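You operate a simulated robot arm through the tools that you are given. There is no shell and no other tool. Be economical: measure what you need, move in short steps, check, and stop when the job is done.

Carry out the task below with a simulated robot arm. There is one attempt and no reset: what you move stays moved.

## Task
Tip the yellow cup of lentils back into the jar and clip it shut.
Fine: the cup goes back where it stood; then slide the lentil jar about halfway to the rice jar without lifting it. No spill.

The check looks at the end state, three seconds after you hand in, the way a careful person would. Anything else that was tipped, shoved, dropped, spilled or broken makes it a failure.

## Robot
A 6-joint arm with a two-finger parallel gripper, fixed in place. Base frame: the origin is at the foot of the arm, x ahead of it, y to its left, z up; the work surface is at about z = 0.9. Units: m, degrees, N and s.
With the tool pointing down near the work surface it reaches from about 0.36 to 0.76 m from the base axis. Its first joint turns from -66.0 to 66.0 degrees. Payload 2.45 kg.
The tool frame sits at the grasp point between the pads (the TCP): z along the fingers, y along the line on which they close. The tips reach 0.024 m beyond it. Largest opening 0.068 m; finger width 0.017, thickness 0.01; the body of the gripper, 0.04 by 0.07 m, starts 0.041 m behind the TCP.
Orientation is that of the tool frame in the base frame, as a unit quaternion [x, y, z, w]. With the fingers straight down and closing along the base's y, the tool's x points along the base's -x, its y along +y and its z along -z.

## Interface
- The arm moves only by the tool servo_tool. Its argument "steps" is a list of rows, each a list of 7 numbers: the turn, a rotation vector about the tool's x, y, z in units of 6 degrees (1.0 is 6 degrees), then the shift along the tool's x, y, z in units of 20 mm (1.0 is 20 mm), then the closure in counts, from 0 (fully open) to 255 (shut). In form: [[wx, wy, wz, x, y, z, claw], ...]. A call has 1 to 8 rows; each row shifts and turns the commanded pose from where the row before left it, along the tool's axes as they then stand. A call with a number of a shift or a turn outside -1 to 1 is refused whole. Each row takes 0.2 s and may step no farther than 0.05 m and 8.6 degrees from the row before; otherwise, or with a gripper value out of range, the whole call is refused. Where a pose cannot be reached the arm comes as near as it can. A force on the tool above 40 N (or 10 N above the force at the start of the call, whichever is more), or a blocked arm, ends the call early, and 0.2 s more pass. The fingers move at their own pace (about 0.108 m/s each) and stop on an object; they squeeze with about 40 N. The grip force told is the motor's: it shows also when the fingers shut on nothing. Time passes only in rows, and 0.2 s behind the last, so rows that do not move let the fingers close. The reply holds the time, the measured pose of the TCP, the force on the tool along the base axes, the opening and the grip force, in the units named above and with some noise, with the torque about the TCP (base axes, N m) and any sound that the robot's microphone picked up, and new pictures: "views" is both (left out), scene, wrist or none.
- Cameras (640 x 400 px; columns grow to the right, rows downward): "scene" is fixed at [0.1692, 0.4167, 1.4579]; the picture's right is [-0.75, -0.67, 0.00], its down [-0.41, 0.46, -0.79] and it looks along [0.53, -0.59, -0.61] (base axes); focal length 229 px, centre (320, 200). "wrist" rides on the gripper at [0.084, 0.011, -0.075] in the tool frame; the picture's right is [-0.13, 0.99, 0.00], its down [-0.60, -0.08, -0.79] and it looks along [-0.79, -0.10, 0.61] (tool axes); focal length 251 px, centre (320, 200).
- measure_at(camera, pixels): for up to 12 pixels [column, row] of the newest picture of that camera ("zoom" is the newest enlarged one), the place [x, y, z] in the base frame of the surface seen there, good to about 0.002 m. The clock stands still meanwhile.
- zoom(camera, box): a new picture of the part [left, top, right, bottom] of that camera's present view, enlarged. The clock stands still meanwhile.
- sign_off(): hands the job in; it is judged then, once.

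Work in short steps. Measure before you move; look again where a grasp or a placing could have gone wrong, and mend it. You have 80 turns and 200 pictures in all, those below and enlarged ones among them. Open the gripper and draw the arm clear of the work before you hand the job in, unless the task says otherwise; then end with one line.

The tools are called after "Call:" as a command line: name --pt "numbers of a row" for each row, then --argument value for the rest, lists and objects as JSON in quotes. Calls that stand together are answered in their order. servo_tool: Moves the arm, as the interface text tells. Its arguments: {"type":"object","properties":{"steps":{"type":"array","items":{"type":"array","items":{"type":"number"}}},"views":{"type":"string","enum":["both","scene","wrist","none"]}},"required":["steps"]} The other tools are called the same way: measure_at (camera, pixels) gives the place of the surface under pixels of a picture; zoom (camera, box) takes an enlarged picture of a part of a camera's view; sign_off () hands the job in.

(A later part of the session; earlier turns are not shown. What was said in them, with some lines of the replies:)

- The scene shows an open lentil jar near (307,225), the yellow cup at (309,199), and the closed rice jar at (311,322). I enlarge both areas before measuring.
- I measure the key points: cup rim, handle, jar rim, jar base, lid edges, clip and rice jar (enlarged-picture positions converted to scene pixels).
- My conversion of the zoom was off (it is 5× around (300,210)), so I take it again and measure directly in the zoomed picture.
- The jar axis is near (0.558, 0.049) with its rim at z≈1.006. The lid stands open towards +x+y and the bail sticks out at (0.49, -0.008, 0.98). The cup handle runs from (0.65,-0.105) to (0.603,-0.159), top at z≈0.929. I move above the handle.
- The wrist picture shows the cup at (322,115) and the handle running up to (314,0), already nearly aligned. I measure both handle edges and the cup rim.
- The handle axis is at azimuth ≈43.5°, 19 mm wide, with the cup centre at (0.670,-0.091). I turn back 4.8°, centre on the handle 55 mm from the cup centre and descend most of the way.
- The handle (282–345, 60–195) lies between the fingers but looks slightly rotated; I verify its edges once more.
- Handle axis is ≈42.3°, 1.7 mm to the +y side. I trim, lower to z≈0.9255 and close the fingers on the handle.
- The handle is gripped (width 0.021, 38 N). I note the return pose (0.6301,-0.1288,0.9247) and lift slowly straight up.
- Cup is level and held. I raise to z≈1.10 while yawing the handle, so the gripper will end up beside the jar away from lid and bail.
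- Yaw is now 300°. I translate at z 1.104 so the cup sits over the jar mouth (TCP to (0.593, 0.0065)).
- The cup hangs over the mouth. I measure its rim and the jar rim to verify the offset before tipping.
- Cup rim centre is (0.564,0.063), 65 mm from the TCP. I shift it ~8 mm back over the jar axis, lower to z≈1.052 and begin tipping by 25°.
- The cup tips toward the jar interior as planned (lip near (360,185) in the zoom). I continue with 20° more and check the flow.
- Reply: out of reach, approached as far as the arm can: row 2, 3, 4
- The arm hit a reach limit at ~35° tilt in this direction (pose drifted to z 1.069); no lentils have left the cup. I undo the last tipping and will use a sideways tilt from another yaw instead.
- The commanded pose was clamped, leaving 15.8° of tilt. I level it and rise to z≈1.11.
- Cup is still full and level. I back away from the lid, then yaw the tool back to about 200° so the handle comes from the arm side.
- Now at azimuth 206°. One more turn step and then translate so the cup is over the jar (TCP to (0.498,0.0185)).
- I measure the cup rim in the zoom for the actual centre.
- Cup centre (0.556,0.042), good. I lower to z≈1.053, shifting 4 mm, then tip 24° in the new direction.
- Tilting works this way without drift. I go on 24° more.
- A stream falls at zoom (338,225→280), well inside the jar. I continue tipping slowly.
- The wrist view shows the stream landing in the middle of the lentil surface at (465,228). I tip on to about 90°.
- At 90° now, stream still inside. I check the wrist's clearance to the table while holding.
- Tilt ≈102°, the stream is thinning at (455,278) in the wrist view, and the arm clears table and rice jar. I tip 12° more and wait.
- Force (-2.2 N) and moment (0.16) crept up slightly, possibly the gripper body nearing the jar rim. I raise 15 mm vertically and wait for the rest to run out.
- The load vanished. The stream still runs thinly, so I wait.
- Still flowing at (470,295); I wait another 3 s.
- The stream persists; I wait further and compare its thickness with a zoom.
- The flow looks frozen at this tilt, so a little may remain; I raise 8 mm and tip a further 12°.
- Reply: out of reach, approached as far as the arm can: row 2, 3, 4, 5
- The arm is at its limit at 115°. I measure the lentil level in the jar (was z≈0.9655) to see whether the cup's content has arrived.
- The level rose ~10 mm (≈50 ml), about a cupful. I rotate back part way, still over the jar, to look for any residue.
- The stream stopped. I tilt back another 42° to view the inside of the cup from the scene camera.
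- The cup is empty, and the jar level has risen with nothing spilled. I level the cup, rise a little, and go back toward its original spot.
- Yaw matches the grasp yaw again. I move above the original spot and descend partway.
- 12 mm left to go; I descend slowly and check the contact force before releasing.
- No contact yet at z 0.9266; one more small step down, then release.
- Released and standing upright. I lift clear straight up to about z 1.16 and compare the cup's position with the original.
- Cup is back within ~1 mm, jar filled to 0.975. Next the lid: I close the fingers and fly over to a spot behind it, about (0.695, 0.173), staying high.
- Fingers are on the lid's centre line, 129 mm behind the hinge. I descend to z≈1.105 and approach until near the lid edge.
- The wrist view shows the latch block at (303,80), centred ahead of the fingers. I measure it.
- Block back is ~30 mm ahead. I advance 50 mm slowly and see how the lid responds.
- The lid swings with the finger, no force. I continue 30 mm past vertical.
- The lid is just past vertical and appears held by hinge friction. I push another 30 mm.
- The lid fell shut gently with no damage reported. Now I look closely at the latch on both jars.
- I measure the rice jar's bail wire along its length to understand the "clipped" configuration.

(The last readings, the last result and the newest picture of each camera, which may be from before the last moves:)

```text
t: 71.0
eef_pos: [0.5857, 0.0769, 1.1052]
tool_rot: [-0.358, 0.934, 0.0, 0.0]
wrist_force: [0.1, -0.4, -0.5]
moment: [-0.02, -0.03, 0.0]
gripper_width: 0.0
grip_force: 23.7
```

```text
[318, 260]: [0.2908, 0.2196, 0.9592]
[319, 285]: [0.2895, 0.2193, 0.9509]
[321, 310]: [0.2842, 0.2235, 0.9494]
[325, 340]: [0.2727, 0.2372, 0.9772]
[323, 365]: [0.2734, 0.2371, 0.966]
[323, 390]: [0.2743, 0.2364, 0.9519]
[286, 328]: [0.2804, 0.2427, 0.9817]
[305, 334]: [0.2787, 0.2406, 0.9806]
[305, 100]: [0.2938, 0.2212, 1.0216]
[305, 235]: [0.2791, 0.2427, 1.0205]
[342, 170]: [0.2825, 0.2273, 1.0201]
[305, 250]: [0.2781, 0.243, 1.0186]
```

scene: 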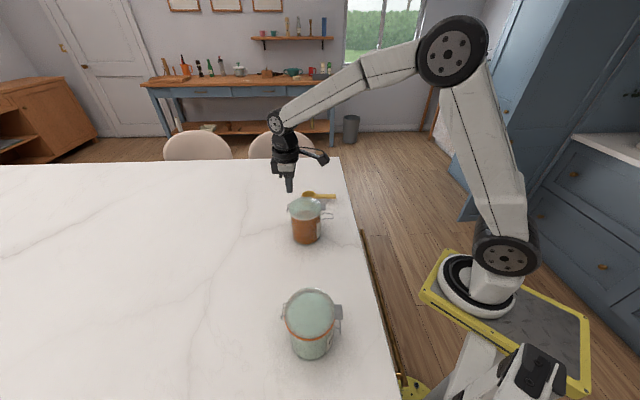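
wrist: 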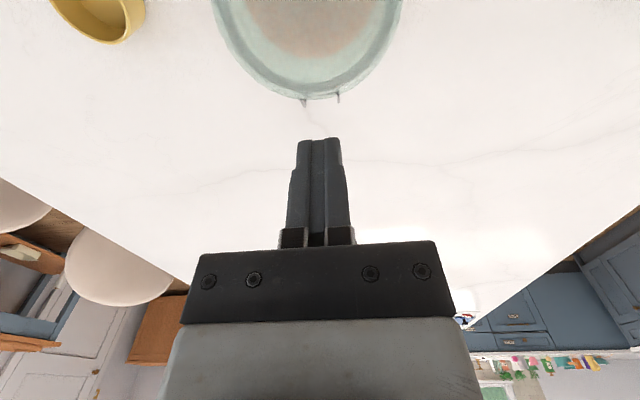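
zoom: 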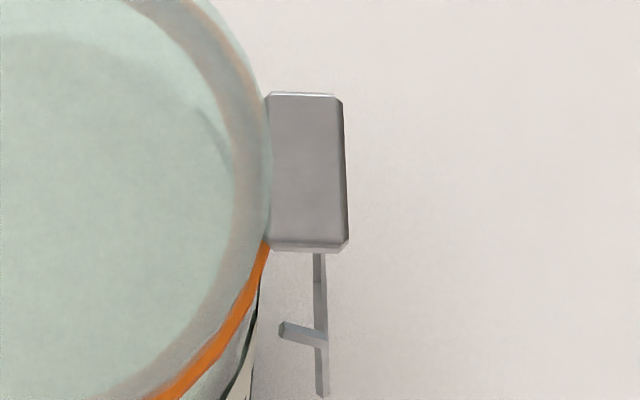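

The rice jar's bail hangs straight down (roots z 0.98, bottom z 0.95) as the latched state, while the lentil bail still sticks out. I measure the lentil lid, block and bail now.

Call:
zoom --camera "scene" --box '[295, 190, 345, 225]'

Call:
measure_at --camera "zoom" --pixels '[[358, 160], [358, 190], [358, 215], [380, 190], [470, 280], [472, 330], [420, 268], [420, 327], [365, 261], [347, 276], [348, 342], [370, 323]]'

Call:
measure_at --camera "zoom" --pixels '[[5, 180], [325, 200], [150, 338], [200, 335], [250, 322], [145, 85], [100, 250]]'

```text
11.43 times, centred on (320, 208) of scene
```

zoom: 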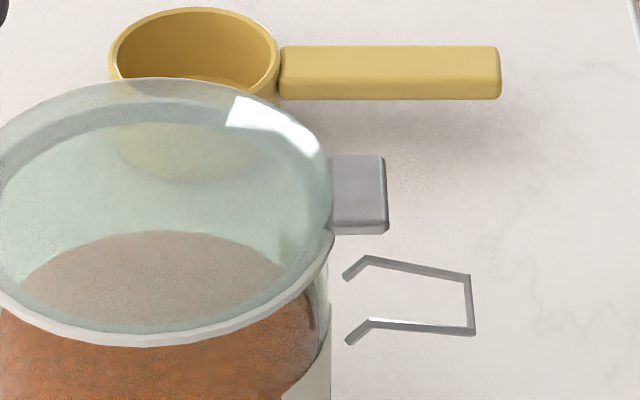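

```text
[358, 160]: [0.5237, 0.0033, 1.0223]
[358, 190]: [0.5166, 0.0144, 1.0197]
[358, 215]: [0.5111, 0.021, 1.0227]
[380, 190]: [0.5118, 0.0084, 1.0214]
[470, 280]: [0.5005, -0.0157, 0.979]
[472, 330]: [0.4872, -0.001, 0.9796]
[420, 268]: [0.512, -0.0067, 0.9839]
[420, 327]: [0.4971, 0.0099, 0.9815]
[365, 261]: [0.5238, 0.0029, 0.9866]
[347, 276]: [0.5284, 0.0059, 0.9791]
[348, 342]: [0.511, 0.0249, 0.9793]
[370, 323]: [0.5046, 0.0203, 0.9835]
```

```text
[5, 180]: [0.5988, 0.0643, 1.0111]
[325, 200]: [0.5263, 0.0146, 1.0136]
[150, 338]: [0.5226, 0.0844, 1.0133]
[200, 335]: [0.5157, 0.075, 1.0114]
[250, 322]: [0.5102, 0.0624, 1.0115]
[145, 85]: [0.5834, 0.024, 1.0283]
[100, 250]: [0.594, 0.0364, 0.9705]
```

The lid is fully seated (block top z 1.022, like the rice jar's 1.0205). To latch, the bail must be pressed down. I move the closed fingers above and outside the bail and tilt the tips 25° towards the jar so they will pass under the block's overhang.

Call:
servo_tool --pt "0 0 0 0.9 -0.01 0 255" --pt "0 0 0 0.92 -0.01 0 255" --pt "0 0 0 0.92 -0.01 0 255" --pt "0 0 0 0.92 -0.02 0 255" --pt "0 0 0 0.92 -0.02 0 255" --pt "0 0 0 0.92 -0.02 0 255" --pt "0 0 0 0.9 -0.01 0 255" --views "none"

Call:
servo_tool --pt "0 -0.9 0 0 0 0 255" --pt "0 -0.9 0 0 0 0 255" --pt "0 -0.9 0 0 0 0 255" --pt "0 -0.9 0 0 0 0 255" --pt "0 -0.57 0 0 0 0 255"

```text
t: 72.6
eef_pos: [0.4917, -0.0127, 1.1048]
tool_rot: [-0.359, 0.933, -0.001, 0.001]
wrist_force: [-0.2, 0.7, -0.3]
moment: [0.02, 0.0, -0.01]
gripper_width: 0.0001
grip_force: 23.6
```

```text
t: 73.8
eef_pos: [0.4923, -0.0108, 1.1045]
tool_rot: [-0.351, 0.911, 0.077, 0.203]
wrist_force: [-0.3, 1.4, -0.4]
moment: [-0.01, -0.03, 0.04]
gripper_width: 0.0003
grip_force: 23.4
```

scene: 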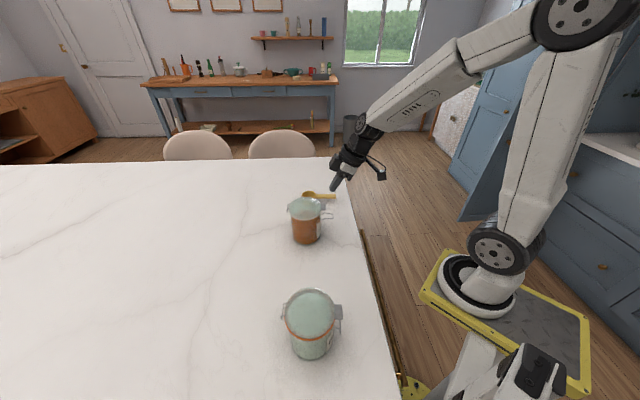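
wrist: 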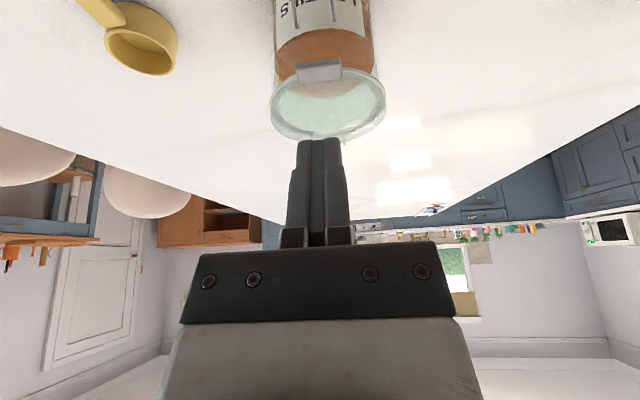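

Tilt is right and aligned. I descend vertically to just above the bail (tip z≈1.0).

Call:
servo_tool --pt "0 0 0 0.4226 0 0.906 255" --pt "0 0 0 0.4226 0 0.906 255" --pt "0 0 0 0.4226 0 0.906 255" --pt "0 0 0 0.4226 0 0.906 255"

Call:
zoom --camera "scene" --box '[285, 180, 355, 235]'

Call:
zoom --camera "wrist" --box '[240, 20, 400, 250]'

```text
t: 74.8
eef_pos: [0.4928, -0.0101, 1.0252]
tool_rot: [-0.351, 0.911, 0.077, 0.204]
wrist_force: [0.1, 0.6, -0.2]
moment: [0.0, -0.01, -0.01]
gripper_width: 0.0
grip_force: 23.9
```

scene: 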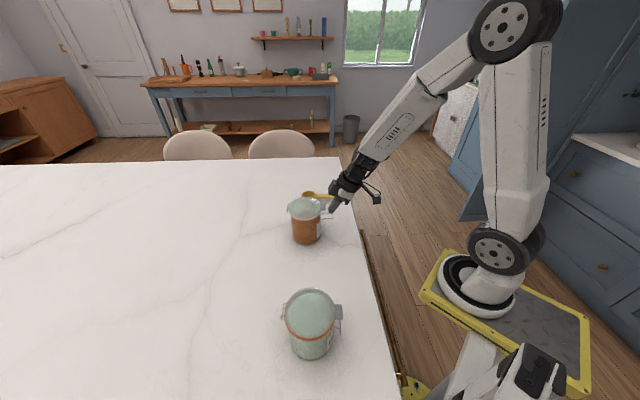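
wrist: 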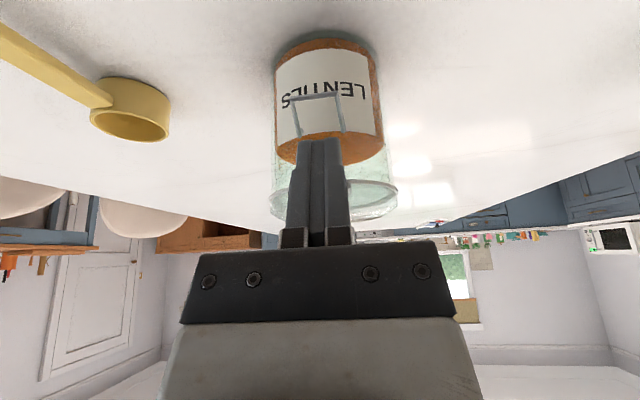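

```text
7.27 times, centred on (320, 208) of scene
```

zoom: 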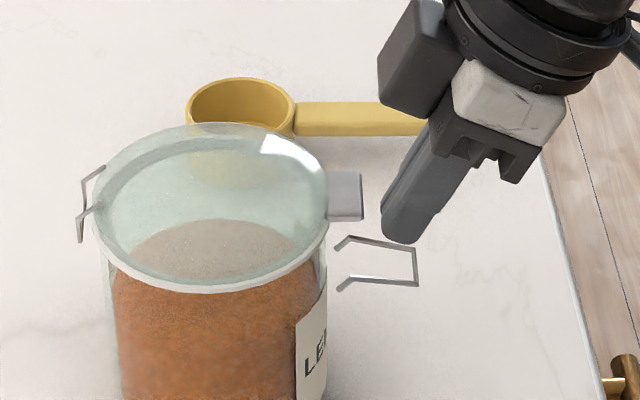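

```text
1.74 times, centred on (320, 135) of wrist
```

zoom: 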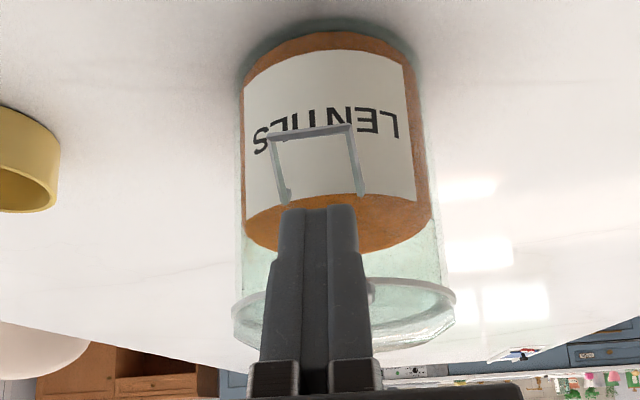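

Fingers are centred over the bail. I press down 30 mm, slowly.

Call:
servo_tool --pt "0 0 0 0.169 0 0.362 255" --pt "0 0 0 0.169 0 0.362 255" --pt "0 0 0 0.169 0 0.362 255" --pt "0 0 0 0.127 0 0.272 255"

Call:
zoom --camera "scene" --box '[285, 180, 355, 235]'

```text
t: 75.8
eef_pos: [0.492, -0.0116, 0.9932]
tool_rot: [-0.351, 0.911, 0.076, 0.203]
wrist_force: [0.1, -0.4, -0.2]
moment: [-0.02, 0.02, -0.01]
gripper_width: 0.0001
grip_force: 23.8
```

scene: 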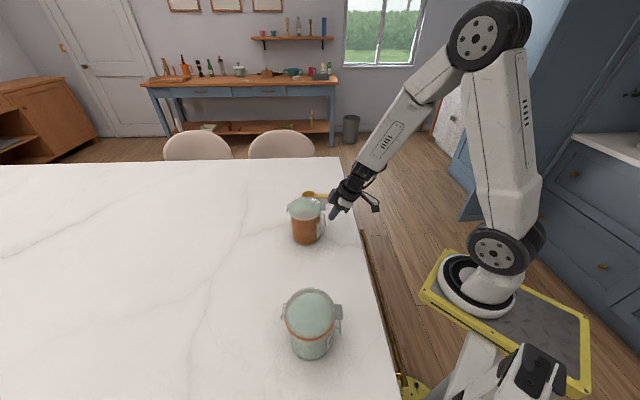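
wrist: 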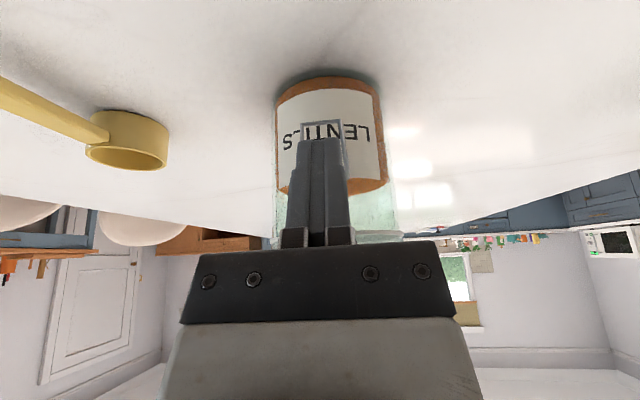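

```text
7.27 times, centred on (320, 208) of scene
```

zoom: 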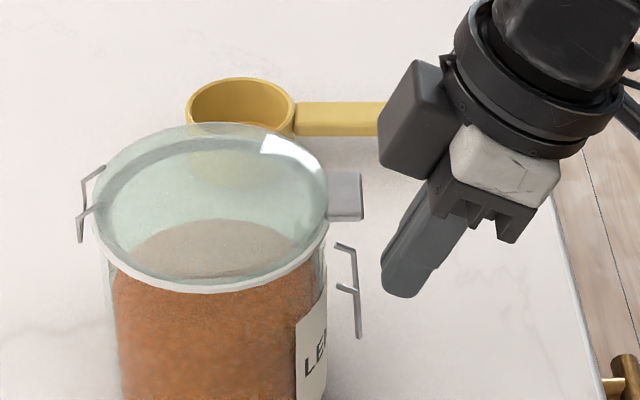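

The bail has snapped down. I measure it to compare with the rice jar's hanging position.

Call:
zoom --camera "scene" --box '[310, 195, 350, 235]'

Call:
measure_at --camera "scene" --pixels '[[325.2, 225.5], [325, 222], [324.5, 219.5], [323, 215], [325, 207], [322.5, 220]]'

```text
10.00 times, centred on (330, 215) of scene
```

zoom: 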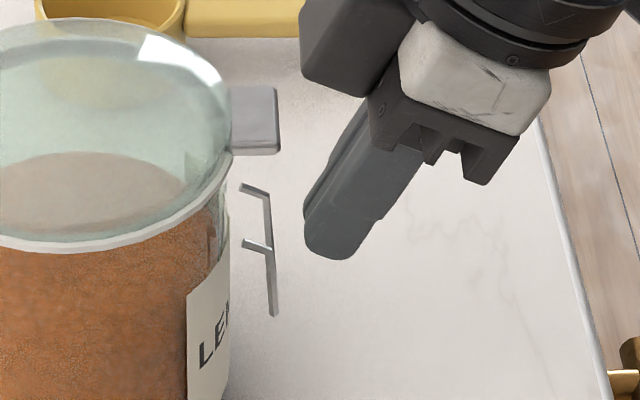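

```text
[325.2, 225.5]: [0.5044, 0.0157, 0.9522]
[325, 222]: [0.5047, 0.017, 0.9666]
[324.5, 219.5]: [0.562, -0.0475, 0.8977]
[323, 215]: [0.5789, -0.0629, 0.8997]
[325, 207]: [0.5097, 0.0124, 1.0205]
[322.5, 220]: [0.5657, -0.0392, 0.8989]
```

The bail is now vertical at (0.5045, 0.016–0.017) from z 0.967 to 0.952, same as the rice jar, so it's clipped. I retreat straight up and level the tool.

Call:
servo_tool --pt "0 0 0 -0.4226 0 -0.906 255" --pt "0 0 0 -0.4226 0 -0.906 255" --pt "0 0 0 -0.4226 0 -0.906 255" --pt "0 0 0 -0.4226 0 -0.906 255" --pt "0 0 0 -0.4226 0 -0.906 255" --pt "0 0 0 -0.4226 0 -0.906 255" --pt "0 0 0 -0.4226 0 -0.906 255" --pt "0 0 0 -0.4226 0 -0.906 255" --views "none"

Call:
servo_tool --pt "0 0.9 0 0 0 0 255" --pt "0 0.9 0 0 0 0 255" --pt "0 0.9 0 0 0 0 255" --pt "0 0.9 0 0 0 0 255" --pt "0 0.57 0 0 0 0 255"

Call:
zoom --camera "scene" --box '[270, 185, 350, 250]'

```text
t: 77.6
eef_pos: [0.4919, -0.011, 1.1536]
tool_rot: [-0.351, 0.911, 0.077, 0.203]
wrist_force: [-0.7, 0.2, -0.7]
moment: [0.0, -0.03, -0.03]
gripper_width: 0.0001
grip_force: 23.3
```

```text
t: 78.8
eef_pos: [0.4923, -0.0103, 1.1531]
tool_rot: [-0.359, 0.933, -0.001, 0.0]
wrist_force: [0.2, 1.0, 1.1]
moment: [-0.02, 0.01, 0.0]
gripper_width: 0.0
grip_force: 23.8
```

scene: 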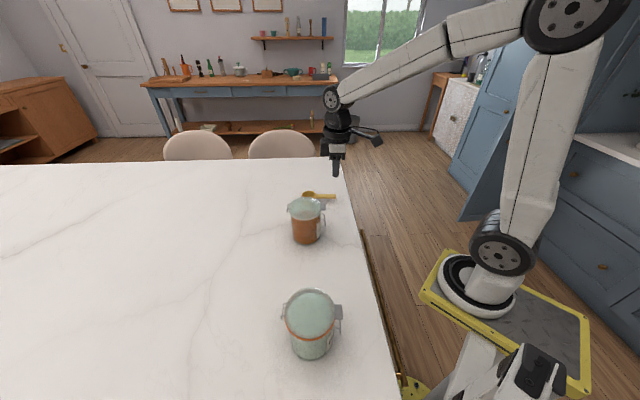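
wrist: 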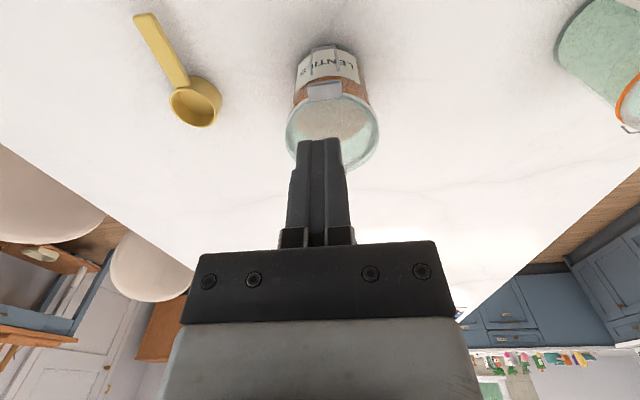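

```text
6.15 times, centred on (310, 218) of scene
```

zoom: 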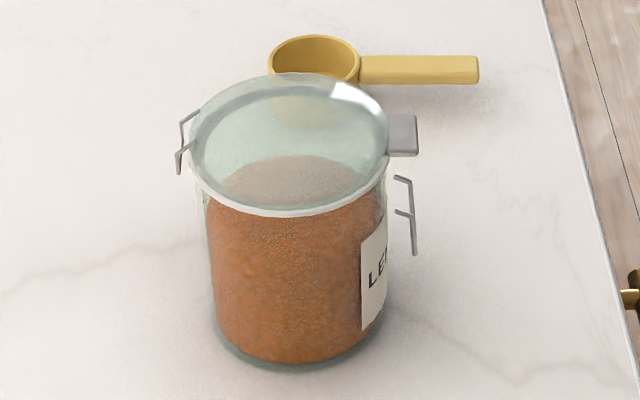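

The jar is clipped like the rice jar. I measure the jar rim and base again for its current centre.

Call:
measure_at --camera "zoom" --pixels '[[193, 160], [230, 200], [290, 213], [350, 195], [384, 160], [403, 135], [260, 362], [310, 364], [350, 345], [225, 340], [402, 195], [285, 180]]'

Call:
zoom --camera "scene" --box '[260, 280, 360, 370]'

Call:
measure_at --camera "zoom" --pixels '[[270, 190], [280, 220], [320, 252], [370, 250], [420, 220], [440, 180], [345, 80], [460, 165], [300, 320], [350, 345], [400, 330]]'

```text
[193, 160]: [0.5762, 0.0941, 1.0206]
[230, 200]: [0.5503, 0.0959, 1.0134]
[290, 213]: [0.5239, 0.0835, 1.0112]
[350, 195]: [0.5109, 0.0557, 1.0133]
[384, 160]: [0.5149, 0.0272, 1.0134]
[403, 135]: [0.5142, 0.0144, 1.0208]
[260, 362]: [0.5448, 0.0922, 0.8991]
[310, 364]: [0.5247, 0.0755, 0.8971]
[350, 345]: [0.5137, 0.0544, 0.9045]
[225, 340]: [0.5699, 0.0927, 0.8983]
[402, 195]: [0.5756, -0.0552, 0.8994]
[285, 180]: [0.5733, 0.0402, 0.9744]
```

```text
4.44 times, centred on (310, 325) of scene
```

zoom: 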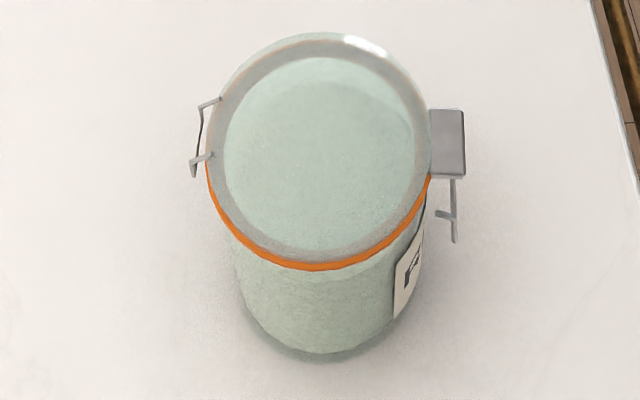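

```text
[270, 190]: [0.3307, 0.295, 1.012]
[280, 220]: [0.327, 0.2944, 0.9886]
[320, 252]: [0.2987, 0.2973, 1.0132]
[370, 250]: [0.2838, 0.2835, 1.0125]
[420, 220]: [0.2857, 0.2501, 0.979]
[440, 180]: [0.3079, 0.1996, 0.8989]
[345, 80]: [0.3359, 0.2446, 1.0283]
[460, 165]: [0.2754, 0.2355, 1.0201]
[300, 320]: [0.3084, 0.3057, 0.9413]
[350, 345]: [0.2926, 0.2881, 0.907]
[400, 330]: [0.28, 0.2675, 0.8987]
```

Lentil jar centre (0.557,0.0495); rice jar centre ≈(0.327,0.262); the halfway point is ≈(0.442,0.156), a 157 mm slide along azimuth 137°. I go to the far side of the jar (high) and yaw so the two fingers form a fork facing that direction.

Call:
servo_tool --pt "0 0 0 -0.954 -0.786 0 105" --pt "0 0 0 -0.954 -0.786 0 105" --pt "0 0 0 -0.954 -0.786 0 105" --pt "0 0 0 -0.954 -0.786 0 105" --pt "0 0 0 -0.954 -0.786 0 105" --views "none"

Call:
servo_tool --pt "0 0 -1 0 0 0 105" --pt "0 0 -1 0 0 0 105" --pt "0 0 -1 0 0 0 105" --pt "0 0 -1 0 0 0 105" --pt "0 0 -1 0 0 0 105" --pt "0 0 -1 0 0 0 105" --pt "0 0 -1 0 0 0 105" --pt "0 0 -1 0 0 0 105" --views "none"

Call:
servo_tool --pt "0 0 -1 0 0 0 105" --pt "0 0 -1 0 0 0 105" --pt "0 0 -1 0 0 0 105" --pt "0 0 -1 0 0 0 105" --pt "0 0 -1 0 0 0 105" --pt "0 0 -1 0 0 0 105" --pt "0 0 -1 0 0 0 105" --pt "0 0 -0.87 0 0 0 105" --views "none"

Call:
servo_tool --pt "0 -0.85 0 0 0 0 105" --pt "0 -0.85 0 0 0 0 105" --pt "0 -0.85 0 0 0 0 105" --pt "0 -0.78 0 0 0 0 105"

```text
t: 80.0
eef_pos: [0.6173, -0.0073, 1.1554]
tool_rot: [-0.359, 0.933, 0.0, 0.001]
wrist_force: [0.2, 1.0, 0.7]
moment: [0.01, 0.0, 0.0]
gripper_width: 0.0398
grip_force: 0.1
```

```text
t: 81.8
eef_pos: [0.6156, -0.0047, 1.1544]
tool_rot: [0.708, -0.706, 0.001, -0.001]
wrist_force: [0.8, -0.8, -0.2]
moment: [0.01, 0.0, 0.03]
gripper_width: 0.0401
grip_force: 0.1
```

```text
t: 83.6
eef_pos: [0.6156, -0.0057, 1.1544]
tool_rot: [0.932, -0.363, 0.001, 0.0]
wrist_force: [-1.0, -0.8, 0.0]
moment: [0.01, 0.04, 0.0]
gripper_width: 0.0401
grip_force: 0.1
```

```text
t: 84.6
eef_pos: [0.6151, -0.0047, 1.1557]
tool_rot: [0.918, -0.358, -0.161, -0.064]
wrist_force: [-0.9, 0.7, 0.1]
moment: [0.01, -0.03, 0.01]
gripper_width: 0.0397
grip_force: 0.0
```

scene: 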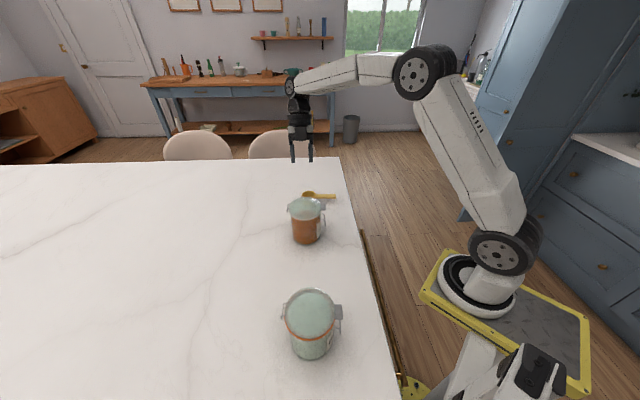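
wrist: 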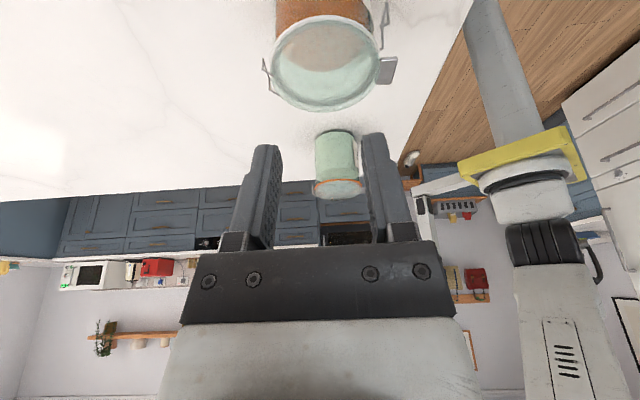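

The fork is tilted 20° towards the jar and lined up with both jars in the wrist view. I descend vertically behind the jar, checking midway.

Call:
servo_tool --pt "0 0 0 0.342 0 0.94 105" --pt "0 0 0 0.342 0 0.94 105" --pt "0 0 0 0.342 0 0.94 105" --pt "0 0 0 0.342 0 0.94 105" --pt "0 0 0 0.342 0 0.94 105" --pt "0 0 0 0.342 0 0.94 105" --pt "0 0 0 0.342 0 0.94 105" --pt "0 0 0 0.342 0 0.94 105"

Call:
zoom --camera "scene" --box '[260, 150, 360, 250]'

```text
t: 86.4
eef_pos: [0.6167, -0.0062, 0.9957]
tool_rot: [0.918, -0.357, -0.16, -0.064]
wrist_force: [-0.3, -1.0, 0.4]
moment: [-0.04, -0.01, -0.01]
gripper_width: 0.0398
grip_force: 0.0
```

scene: 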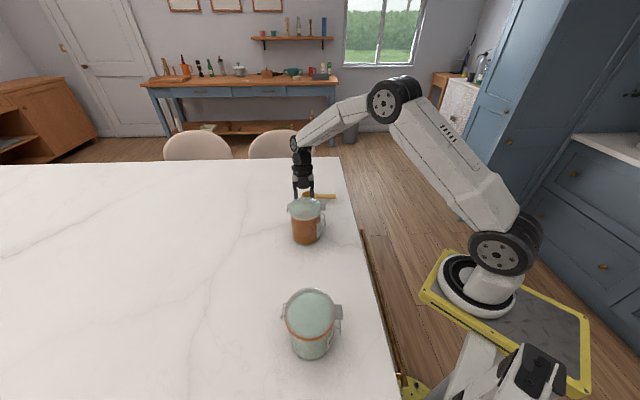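
wrist: 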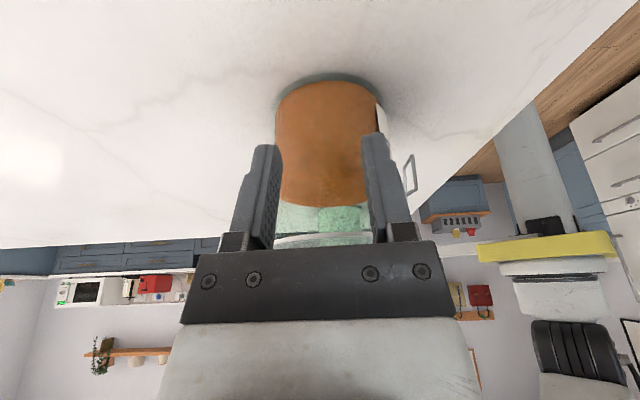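

```text
4.00 times, centred on (310, 200) of scene
```

zoom: 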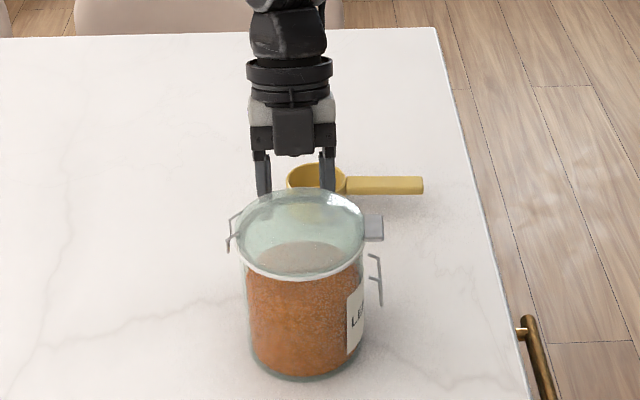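

Alignment is good (offset <1 mm). I descend the remaining 46 mm; the wrist camera will stay ~4 cm above the cup.

Call:
servo_tool --pt "0 0 0 0.342 0 0.94 105" --pt "0 0 0 0.24 0 0.66 105" --pt "0 0 0 0.2 0 0.56 105"

Call:
zoom --camera "scene" --box '[260, 150, 360, 250]'

```text
t: 87.2
eef_pos: [0.6165, -0.0057, 0.9501]
tool_rot: [0.918, -0.358, -0.16, -0.063]
wrist_force: [0.4, 0.7, 0.3]
moment: [-0.02, 0.0, 0.05]
gripper_width: 0.0399
grip_force: 0.1
```

scene: 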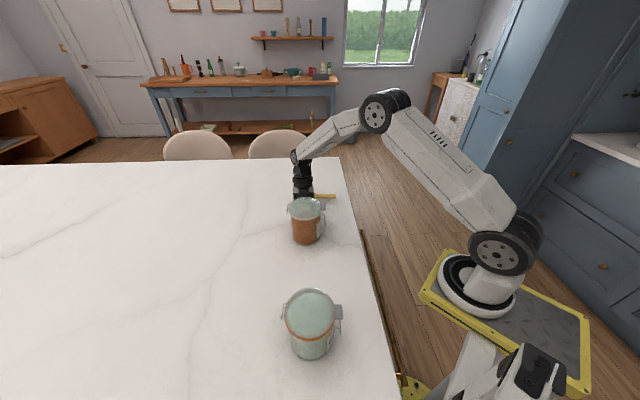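
wrist: 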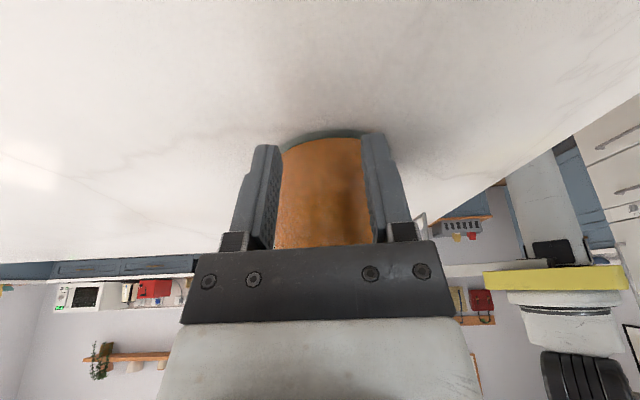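

```text
4.00 times, centred on (310, 200) of scene
```

zoom: 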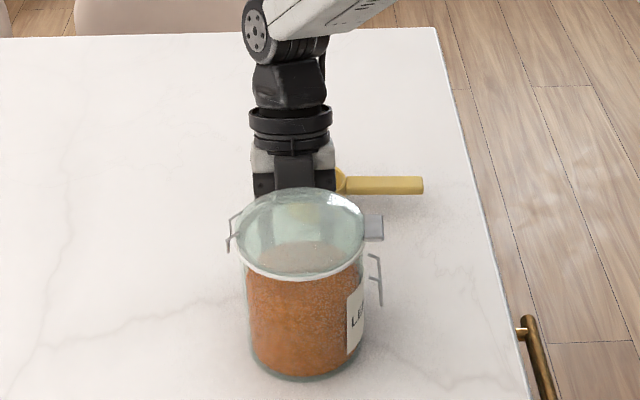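

In place at z 0.950. I advance horizontally 40 mm (contact expected after ~25 mm) and check how the jar responds.

Call:
servo_tool --pt "0 0 0 -0.47 0 0.171 105" --pt "0 0 0 -0.47 0 0.171 105" --pt "0 0 0 -0.235 0 0.086 105" --pt "0 0 0 -0.235 0 0.086 105" --pt "0 0 0 -0.235 0 0.086 105" --pt "0 0 0 -0.235 0 0.086 105"

Call:
zoom --camera "scene" --box '[260, 170, 360, 270]'

```text
t: 88.6
eef_pos: [0.5854, 0.0227, 0.9499]
tool_rot: [0.917, -0.359, -0.16, -0.064]
wrist_force: [2.5, -1.9, 1.6]
moment: [0.12, 0.15, 0.04]
gripper_width: 0.04
grip_force: 0.2
```

scene: 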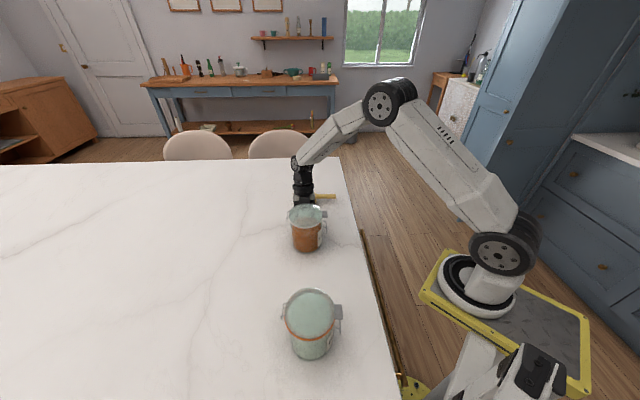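
wrist: 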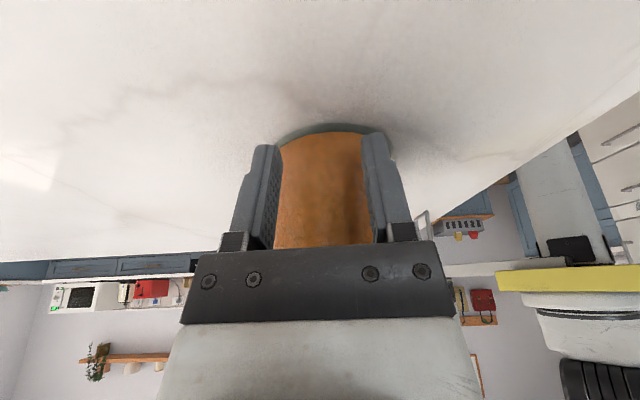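

```text
4.00 times, centred on (310, 220) of scene
```

zoom: 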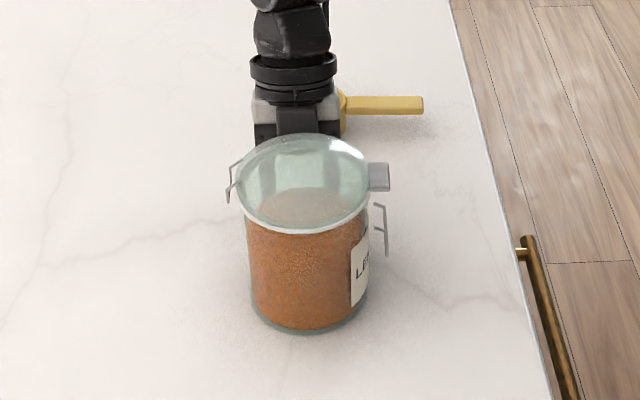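

The jar slides upright with ~3.5 N. I continue 80 mm at a steady slow rate.

Call:
servo_tool --pt "0 0 0 -0.35 0 0.127 105" --pt "0 0 0 -0.47 0 0.171 105" --pt "0 0 0 -0.47 0 0.171 105" --pt "0 0 0 -0.47 0 0.171 105" --pt "0 0 0 -0.47 0 0.171 105" --pt "0 0 0 -0.47 0 0.171 105" --pt "0 0 0 -0.47 0 0.171 105" --pt "0 0 0 -0.35 0 0.127 105"

Call:
zoom --camera "scene" --box '[250, 190, 370, 290]'

Call:
measure_at --camera "zoom" --pixels '[[250, 200], [270, 230], [310, 248], [350, 240], [380, 205], [310, 345]]'

```text
t: 90.4
eef_pos: [0.5316, 0.0732, 0.9498]
tool_rot: [0.918, -0.358, -0.16, -0.063]
wrist_force: [2.2, -2.1, -1.1]
moment: [0.11, 0.13, -0.01]
gripper_width: 0.0401
grip_force: 0.1
```

scene: 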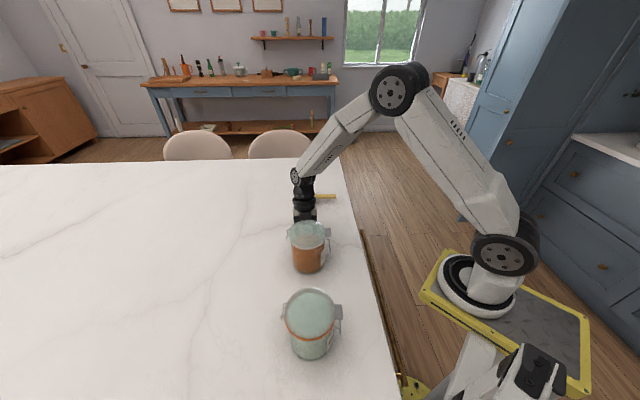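
wrist: 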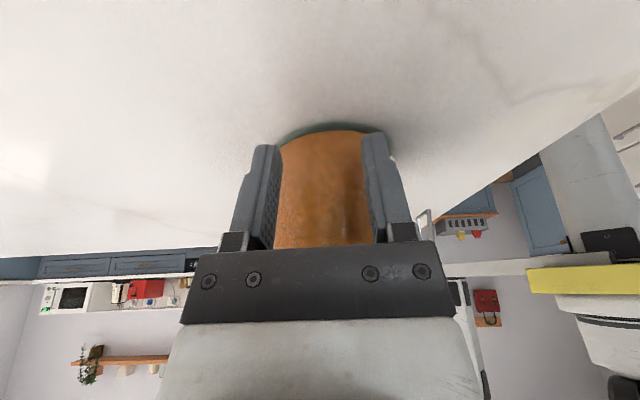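

```text
4.00 times, centred on (310, 240) of scene
```

zoom: 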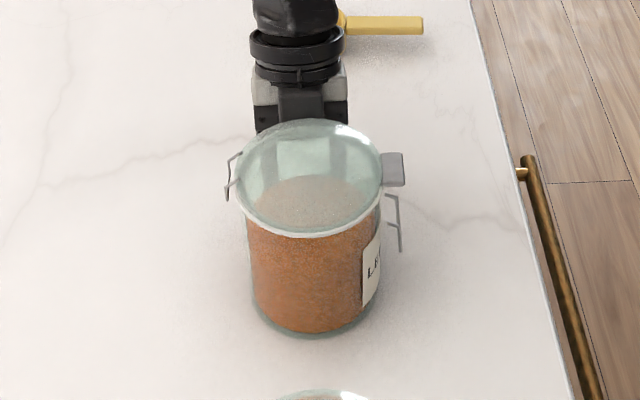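

```text
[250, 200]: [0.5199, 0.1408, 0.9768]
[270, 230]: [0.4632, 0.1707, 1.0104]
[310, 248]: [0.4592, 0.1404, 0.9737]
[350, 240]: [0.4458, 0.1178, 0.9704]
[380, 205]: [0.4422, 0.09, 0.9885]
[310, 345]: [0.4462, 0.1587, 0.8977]
```

Jar centre is now ≈(0.490,0.110), about 66 mm short of the halfway point (0.442,0.156). I push the remaining distance.

Call:
servo_tool --pt "0 0 0 -0.35 0 0.127 105" --pt "0 0 0 -0.47 0 0.171 105" --pt "0 0 0 -0.47 0 0.171 105" --pt "0 0 0 -0.47 0 0.171 105" --pt "0 0 0 -0.47 0 0.171 105" --pt "0 0 0 -0.45 0 0.164 105" --pt "0 0 0 -0.3 0 0.109 105" --pt "0 0 0 -0.12 0 0.044 105"

Call:
zoom --camera "scene" --box '[250, 210, 370, 310]'

```text
t: 92.2
eef_pos: [0.4832, 0.1172, 0.9489]
tool_rot: [0.918, -0.359, -0.16, -0.064]
wrist_force: [2.8, -2.5, 1.8]
moment: [0.15, 0.2, 0.0]
gripper_width: 0.0399
grip_force: 0.0
```

scene: 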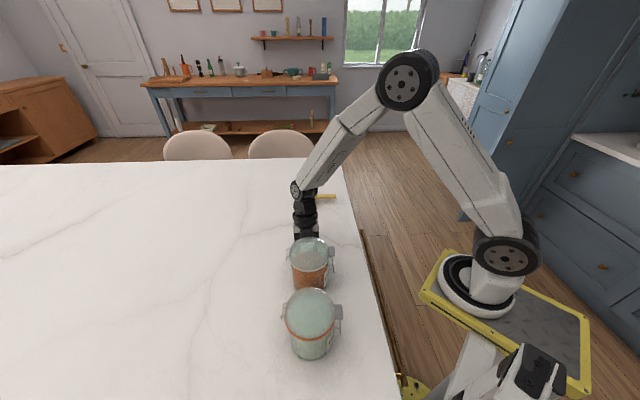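
wrist: 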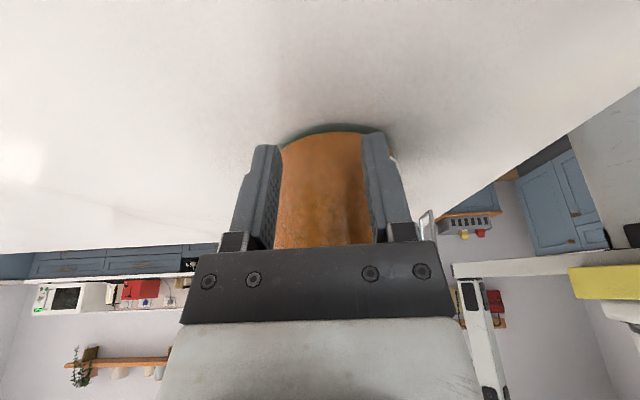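

```text
4.00 times, centred on (310, 260) of scene
```

zoom: 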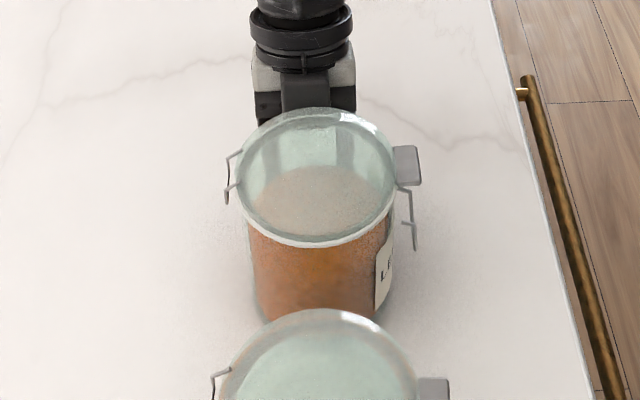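

The jar should now be at ≈(0.443,0.155), upright and still clipped. I back off 45 mm horizontally, then rise.

Call:
servo_tool --pt "0 0 0 0.3 0 -0.109 105" --pt "0 0 0 0.6 0 -0.218 105" --pt "0 0 0 0.7 0 -0.255 105" --pt "0 0 0 0.7 0 -0.255 105" --pt "0 0 0 -0.3 0 -0.8 105" --pt "0 0 0 -0.342 0 -0.94 105" --pt "0 0 0 -0.342 0 -0.94 105" --pt "0 0 0 -0.342 0 -0.94 105" --views "none"

Call:
servo_tool --pt "0 0 0 -0.342 0 -0.94 60" --pt "0 0 0 -0.342 0 -0.94 0" --pt "0 0 0 -0.342 0 -0.94 0" --pt "0 0 0 -0.342 0 -0.94 0" --pt "0 0 0 -0.342 0 -0.94 0" --pt "0 0 0 -0.342 0 -0.94 0" --pt "0 0 0 -0.342 0 -0.94 0" --pt "0 0 0 -0.342 0 -0.94 0"

Call:
zoom --camera "scene" --box '[250, 180, 370, 300]'

Call:
zoom --camera "scene" --box '[250, 230, 370, 310]'

Call:
measure_at --camera "zoom" --pixels '[[245, 140], [270, 185], [310, 205], [350, 195], [385, 155], [408, 120], [228, 135], [235, 160], [415, 190], [255, 240]]'

```text
t: 94.0
eef_pos: [0.5192, 0.0857, 1.0253]
tool_rot: [0.917, -0.359, -0.161, -0.064]
wrist_force: [0.6, 0.6, 0.7]
moment: [0.0, -0.05, 0.0]
gripper_width: 0.0401
grip_force: 0.1
```

```text
t: 95.8
eef_pos: [0.5183, 0.0861, 1.1871]
tool_rot: [0.918, -0.359, -0.16, -0.064]
wrist_force: [-1.1, 0.4, 0.2]
moment: [0.02, 0.01, 0.01]
gripper_width: 0.0681
grip_force: 0.1
```

scene: 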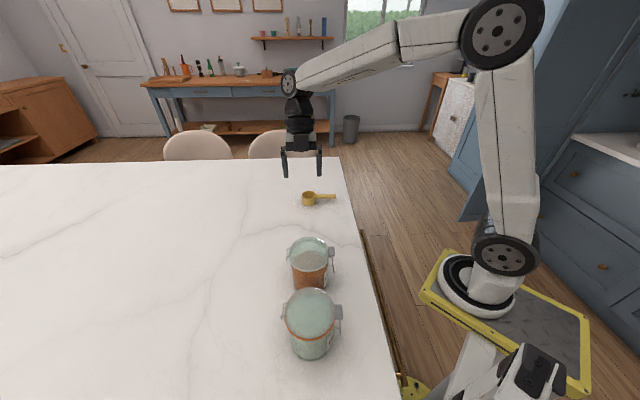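
wrist: 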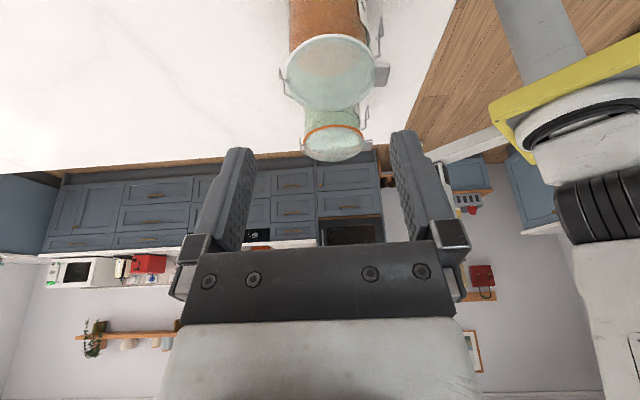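

```text
3.33 times, centred on (310, 240) of scene
```

zoom: 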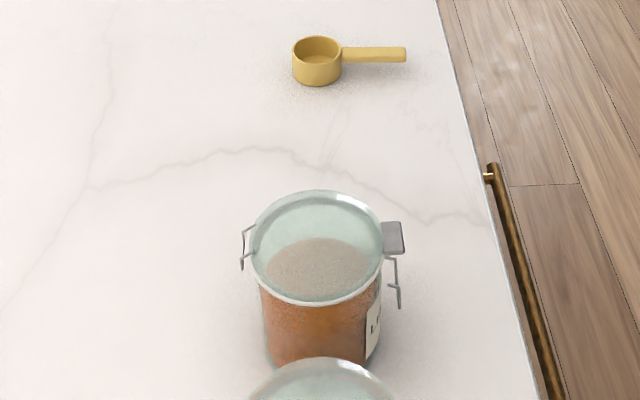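

```text
5.00 times, centred on (310, 270) of scene
```

zoom: 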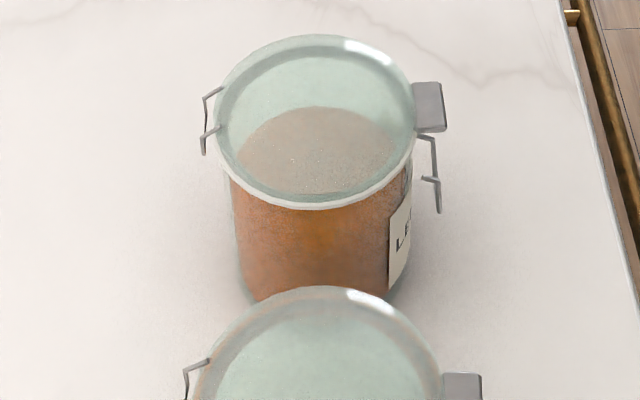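

```text
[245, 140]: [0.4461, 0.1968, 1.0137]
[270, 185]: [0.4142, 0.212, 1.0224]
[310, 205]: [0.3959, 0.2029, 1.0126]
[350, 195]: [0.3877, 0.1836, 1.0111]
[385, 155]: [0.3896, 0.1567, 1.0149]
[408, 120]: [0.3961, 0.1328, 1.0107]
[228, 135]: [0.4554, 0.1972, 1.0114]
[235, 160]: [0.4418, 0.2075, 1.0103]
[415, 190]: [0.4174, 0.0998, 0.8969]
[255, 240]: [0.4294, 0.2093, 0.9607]
```

The jar stands upright, clipped, with the cup behind it in place. I measure the jar more carefully to confirm the halfway distance.

Call:
measure_at --camera "zoom" --pixels '[[428, 100], [416, 90], [440, 125], [322, 40], [275, 199], [310, 206], [345, 204], [380, 188], [240, 172], [437, 205], [425, 178], [320, 150]]'

Call:
measure_at --camera "scene" --pixels '[[303, 201], [314, 203], [334, 197], [310, 310], [337, 312]]'

Call:
zoom --camera "wrist" --box '[260, 0, 420, 170]'

```text
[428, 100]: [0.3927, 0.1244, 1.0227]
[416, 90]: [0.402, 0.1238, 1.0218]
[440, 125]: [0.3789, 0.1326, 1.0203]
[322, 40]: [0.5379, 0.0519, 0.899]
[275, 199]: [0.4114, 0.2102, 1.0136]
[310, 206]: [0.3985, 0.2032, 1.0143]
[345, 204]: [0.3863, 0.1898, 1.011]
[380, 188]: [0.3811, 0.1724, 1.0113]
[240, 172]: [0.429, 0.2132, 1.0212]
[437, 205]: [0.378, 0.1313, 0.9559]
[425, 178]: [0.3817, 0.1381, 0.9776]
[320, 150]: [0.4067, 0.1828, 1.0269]
```

```text
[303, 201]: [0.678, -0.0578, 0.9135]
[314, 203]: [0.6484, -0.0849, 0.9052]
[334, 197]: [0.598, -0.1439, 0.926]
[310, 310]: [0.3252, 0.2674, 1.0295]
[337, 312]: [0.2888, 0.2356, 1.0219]
```

```text
2.35 times, centred on (340, 85) of wrist
```

zoom: 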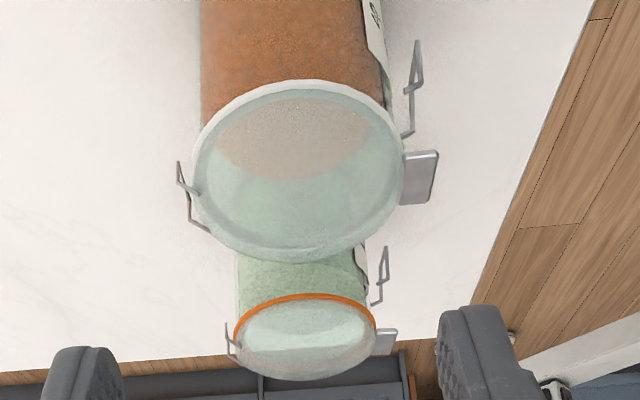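

The jar centre is ≈(0.428,0.167): 55 % of the way to the rice jar, in line with it, upright and clipped. The cup stands in its old place and the table is clean. Pushing back through the narrow gap would only risk tipping it. I raise the open gripper clear.

Call:
servo_tool --pt "0 0 0 -0.342 0 -0.94 0" --pt "0 0 0 -0.342 0 -0.94 0" --pt "0 0 0 -0.342 0 -0.94 0" --pt "0 0 0 -0.342 0 -0.94 0" --pt "0 0 0 -0.342 0 -0.94 0" --views "scene"

Call:
zoom --camera "scene" --box '[230, 180, 390, 370]'

```text
t: 97.0
eef_pos: [0.5177, 0.0849, 1.2872]
tool_rot: [0.917, -0.359, -0.16, -0.064]
wrist_force: [-0.2, -0.4, -0.3]
moment: [-0.01, -0.02, 0.0]
gripper_width: 0.0679
grip_force: 0.1
```

scene: 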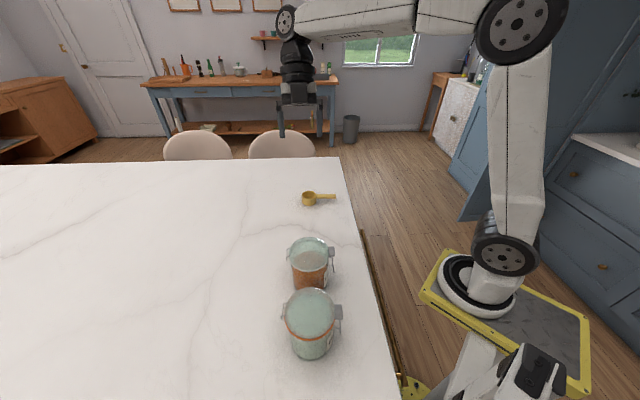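

```text
2.11 times, centred on (310, 275) of scene
```

zoom: 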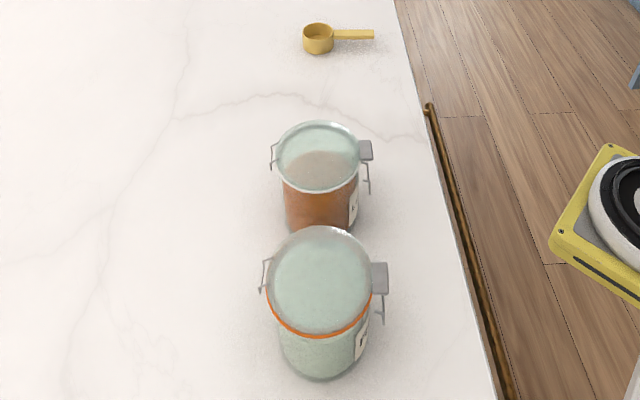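

Everything stands as wanted: jar shut and clipped about halfway to the rice jar, cup back in its place, arm clear. I hand in.

Call:
sign_off

```text
The job is handed in.
```

The lentils are back in the jar and it is clipped shut. The empty cup is back where it stood. I slid the jar without lifting it to about 55 % of the way to the rice jar, about 17 mm past the midpoint, and saw no spill.
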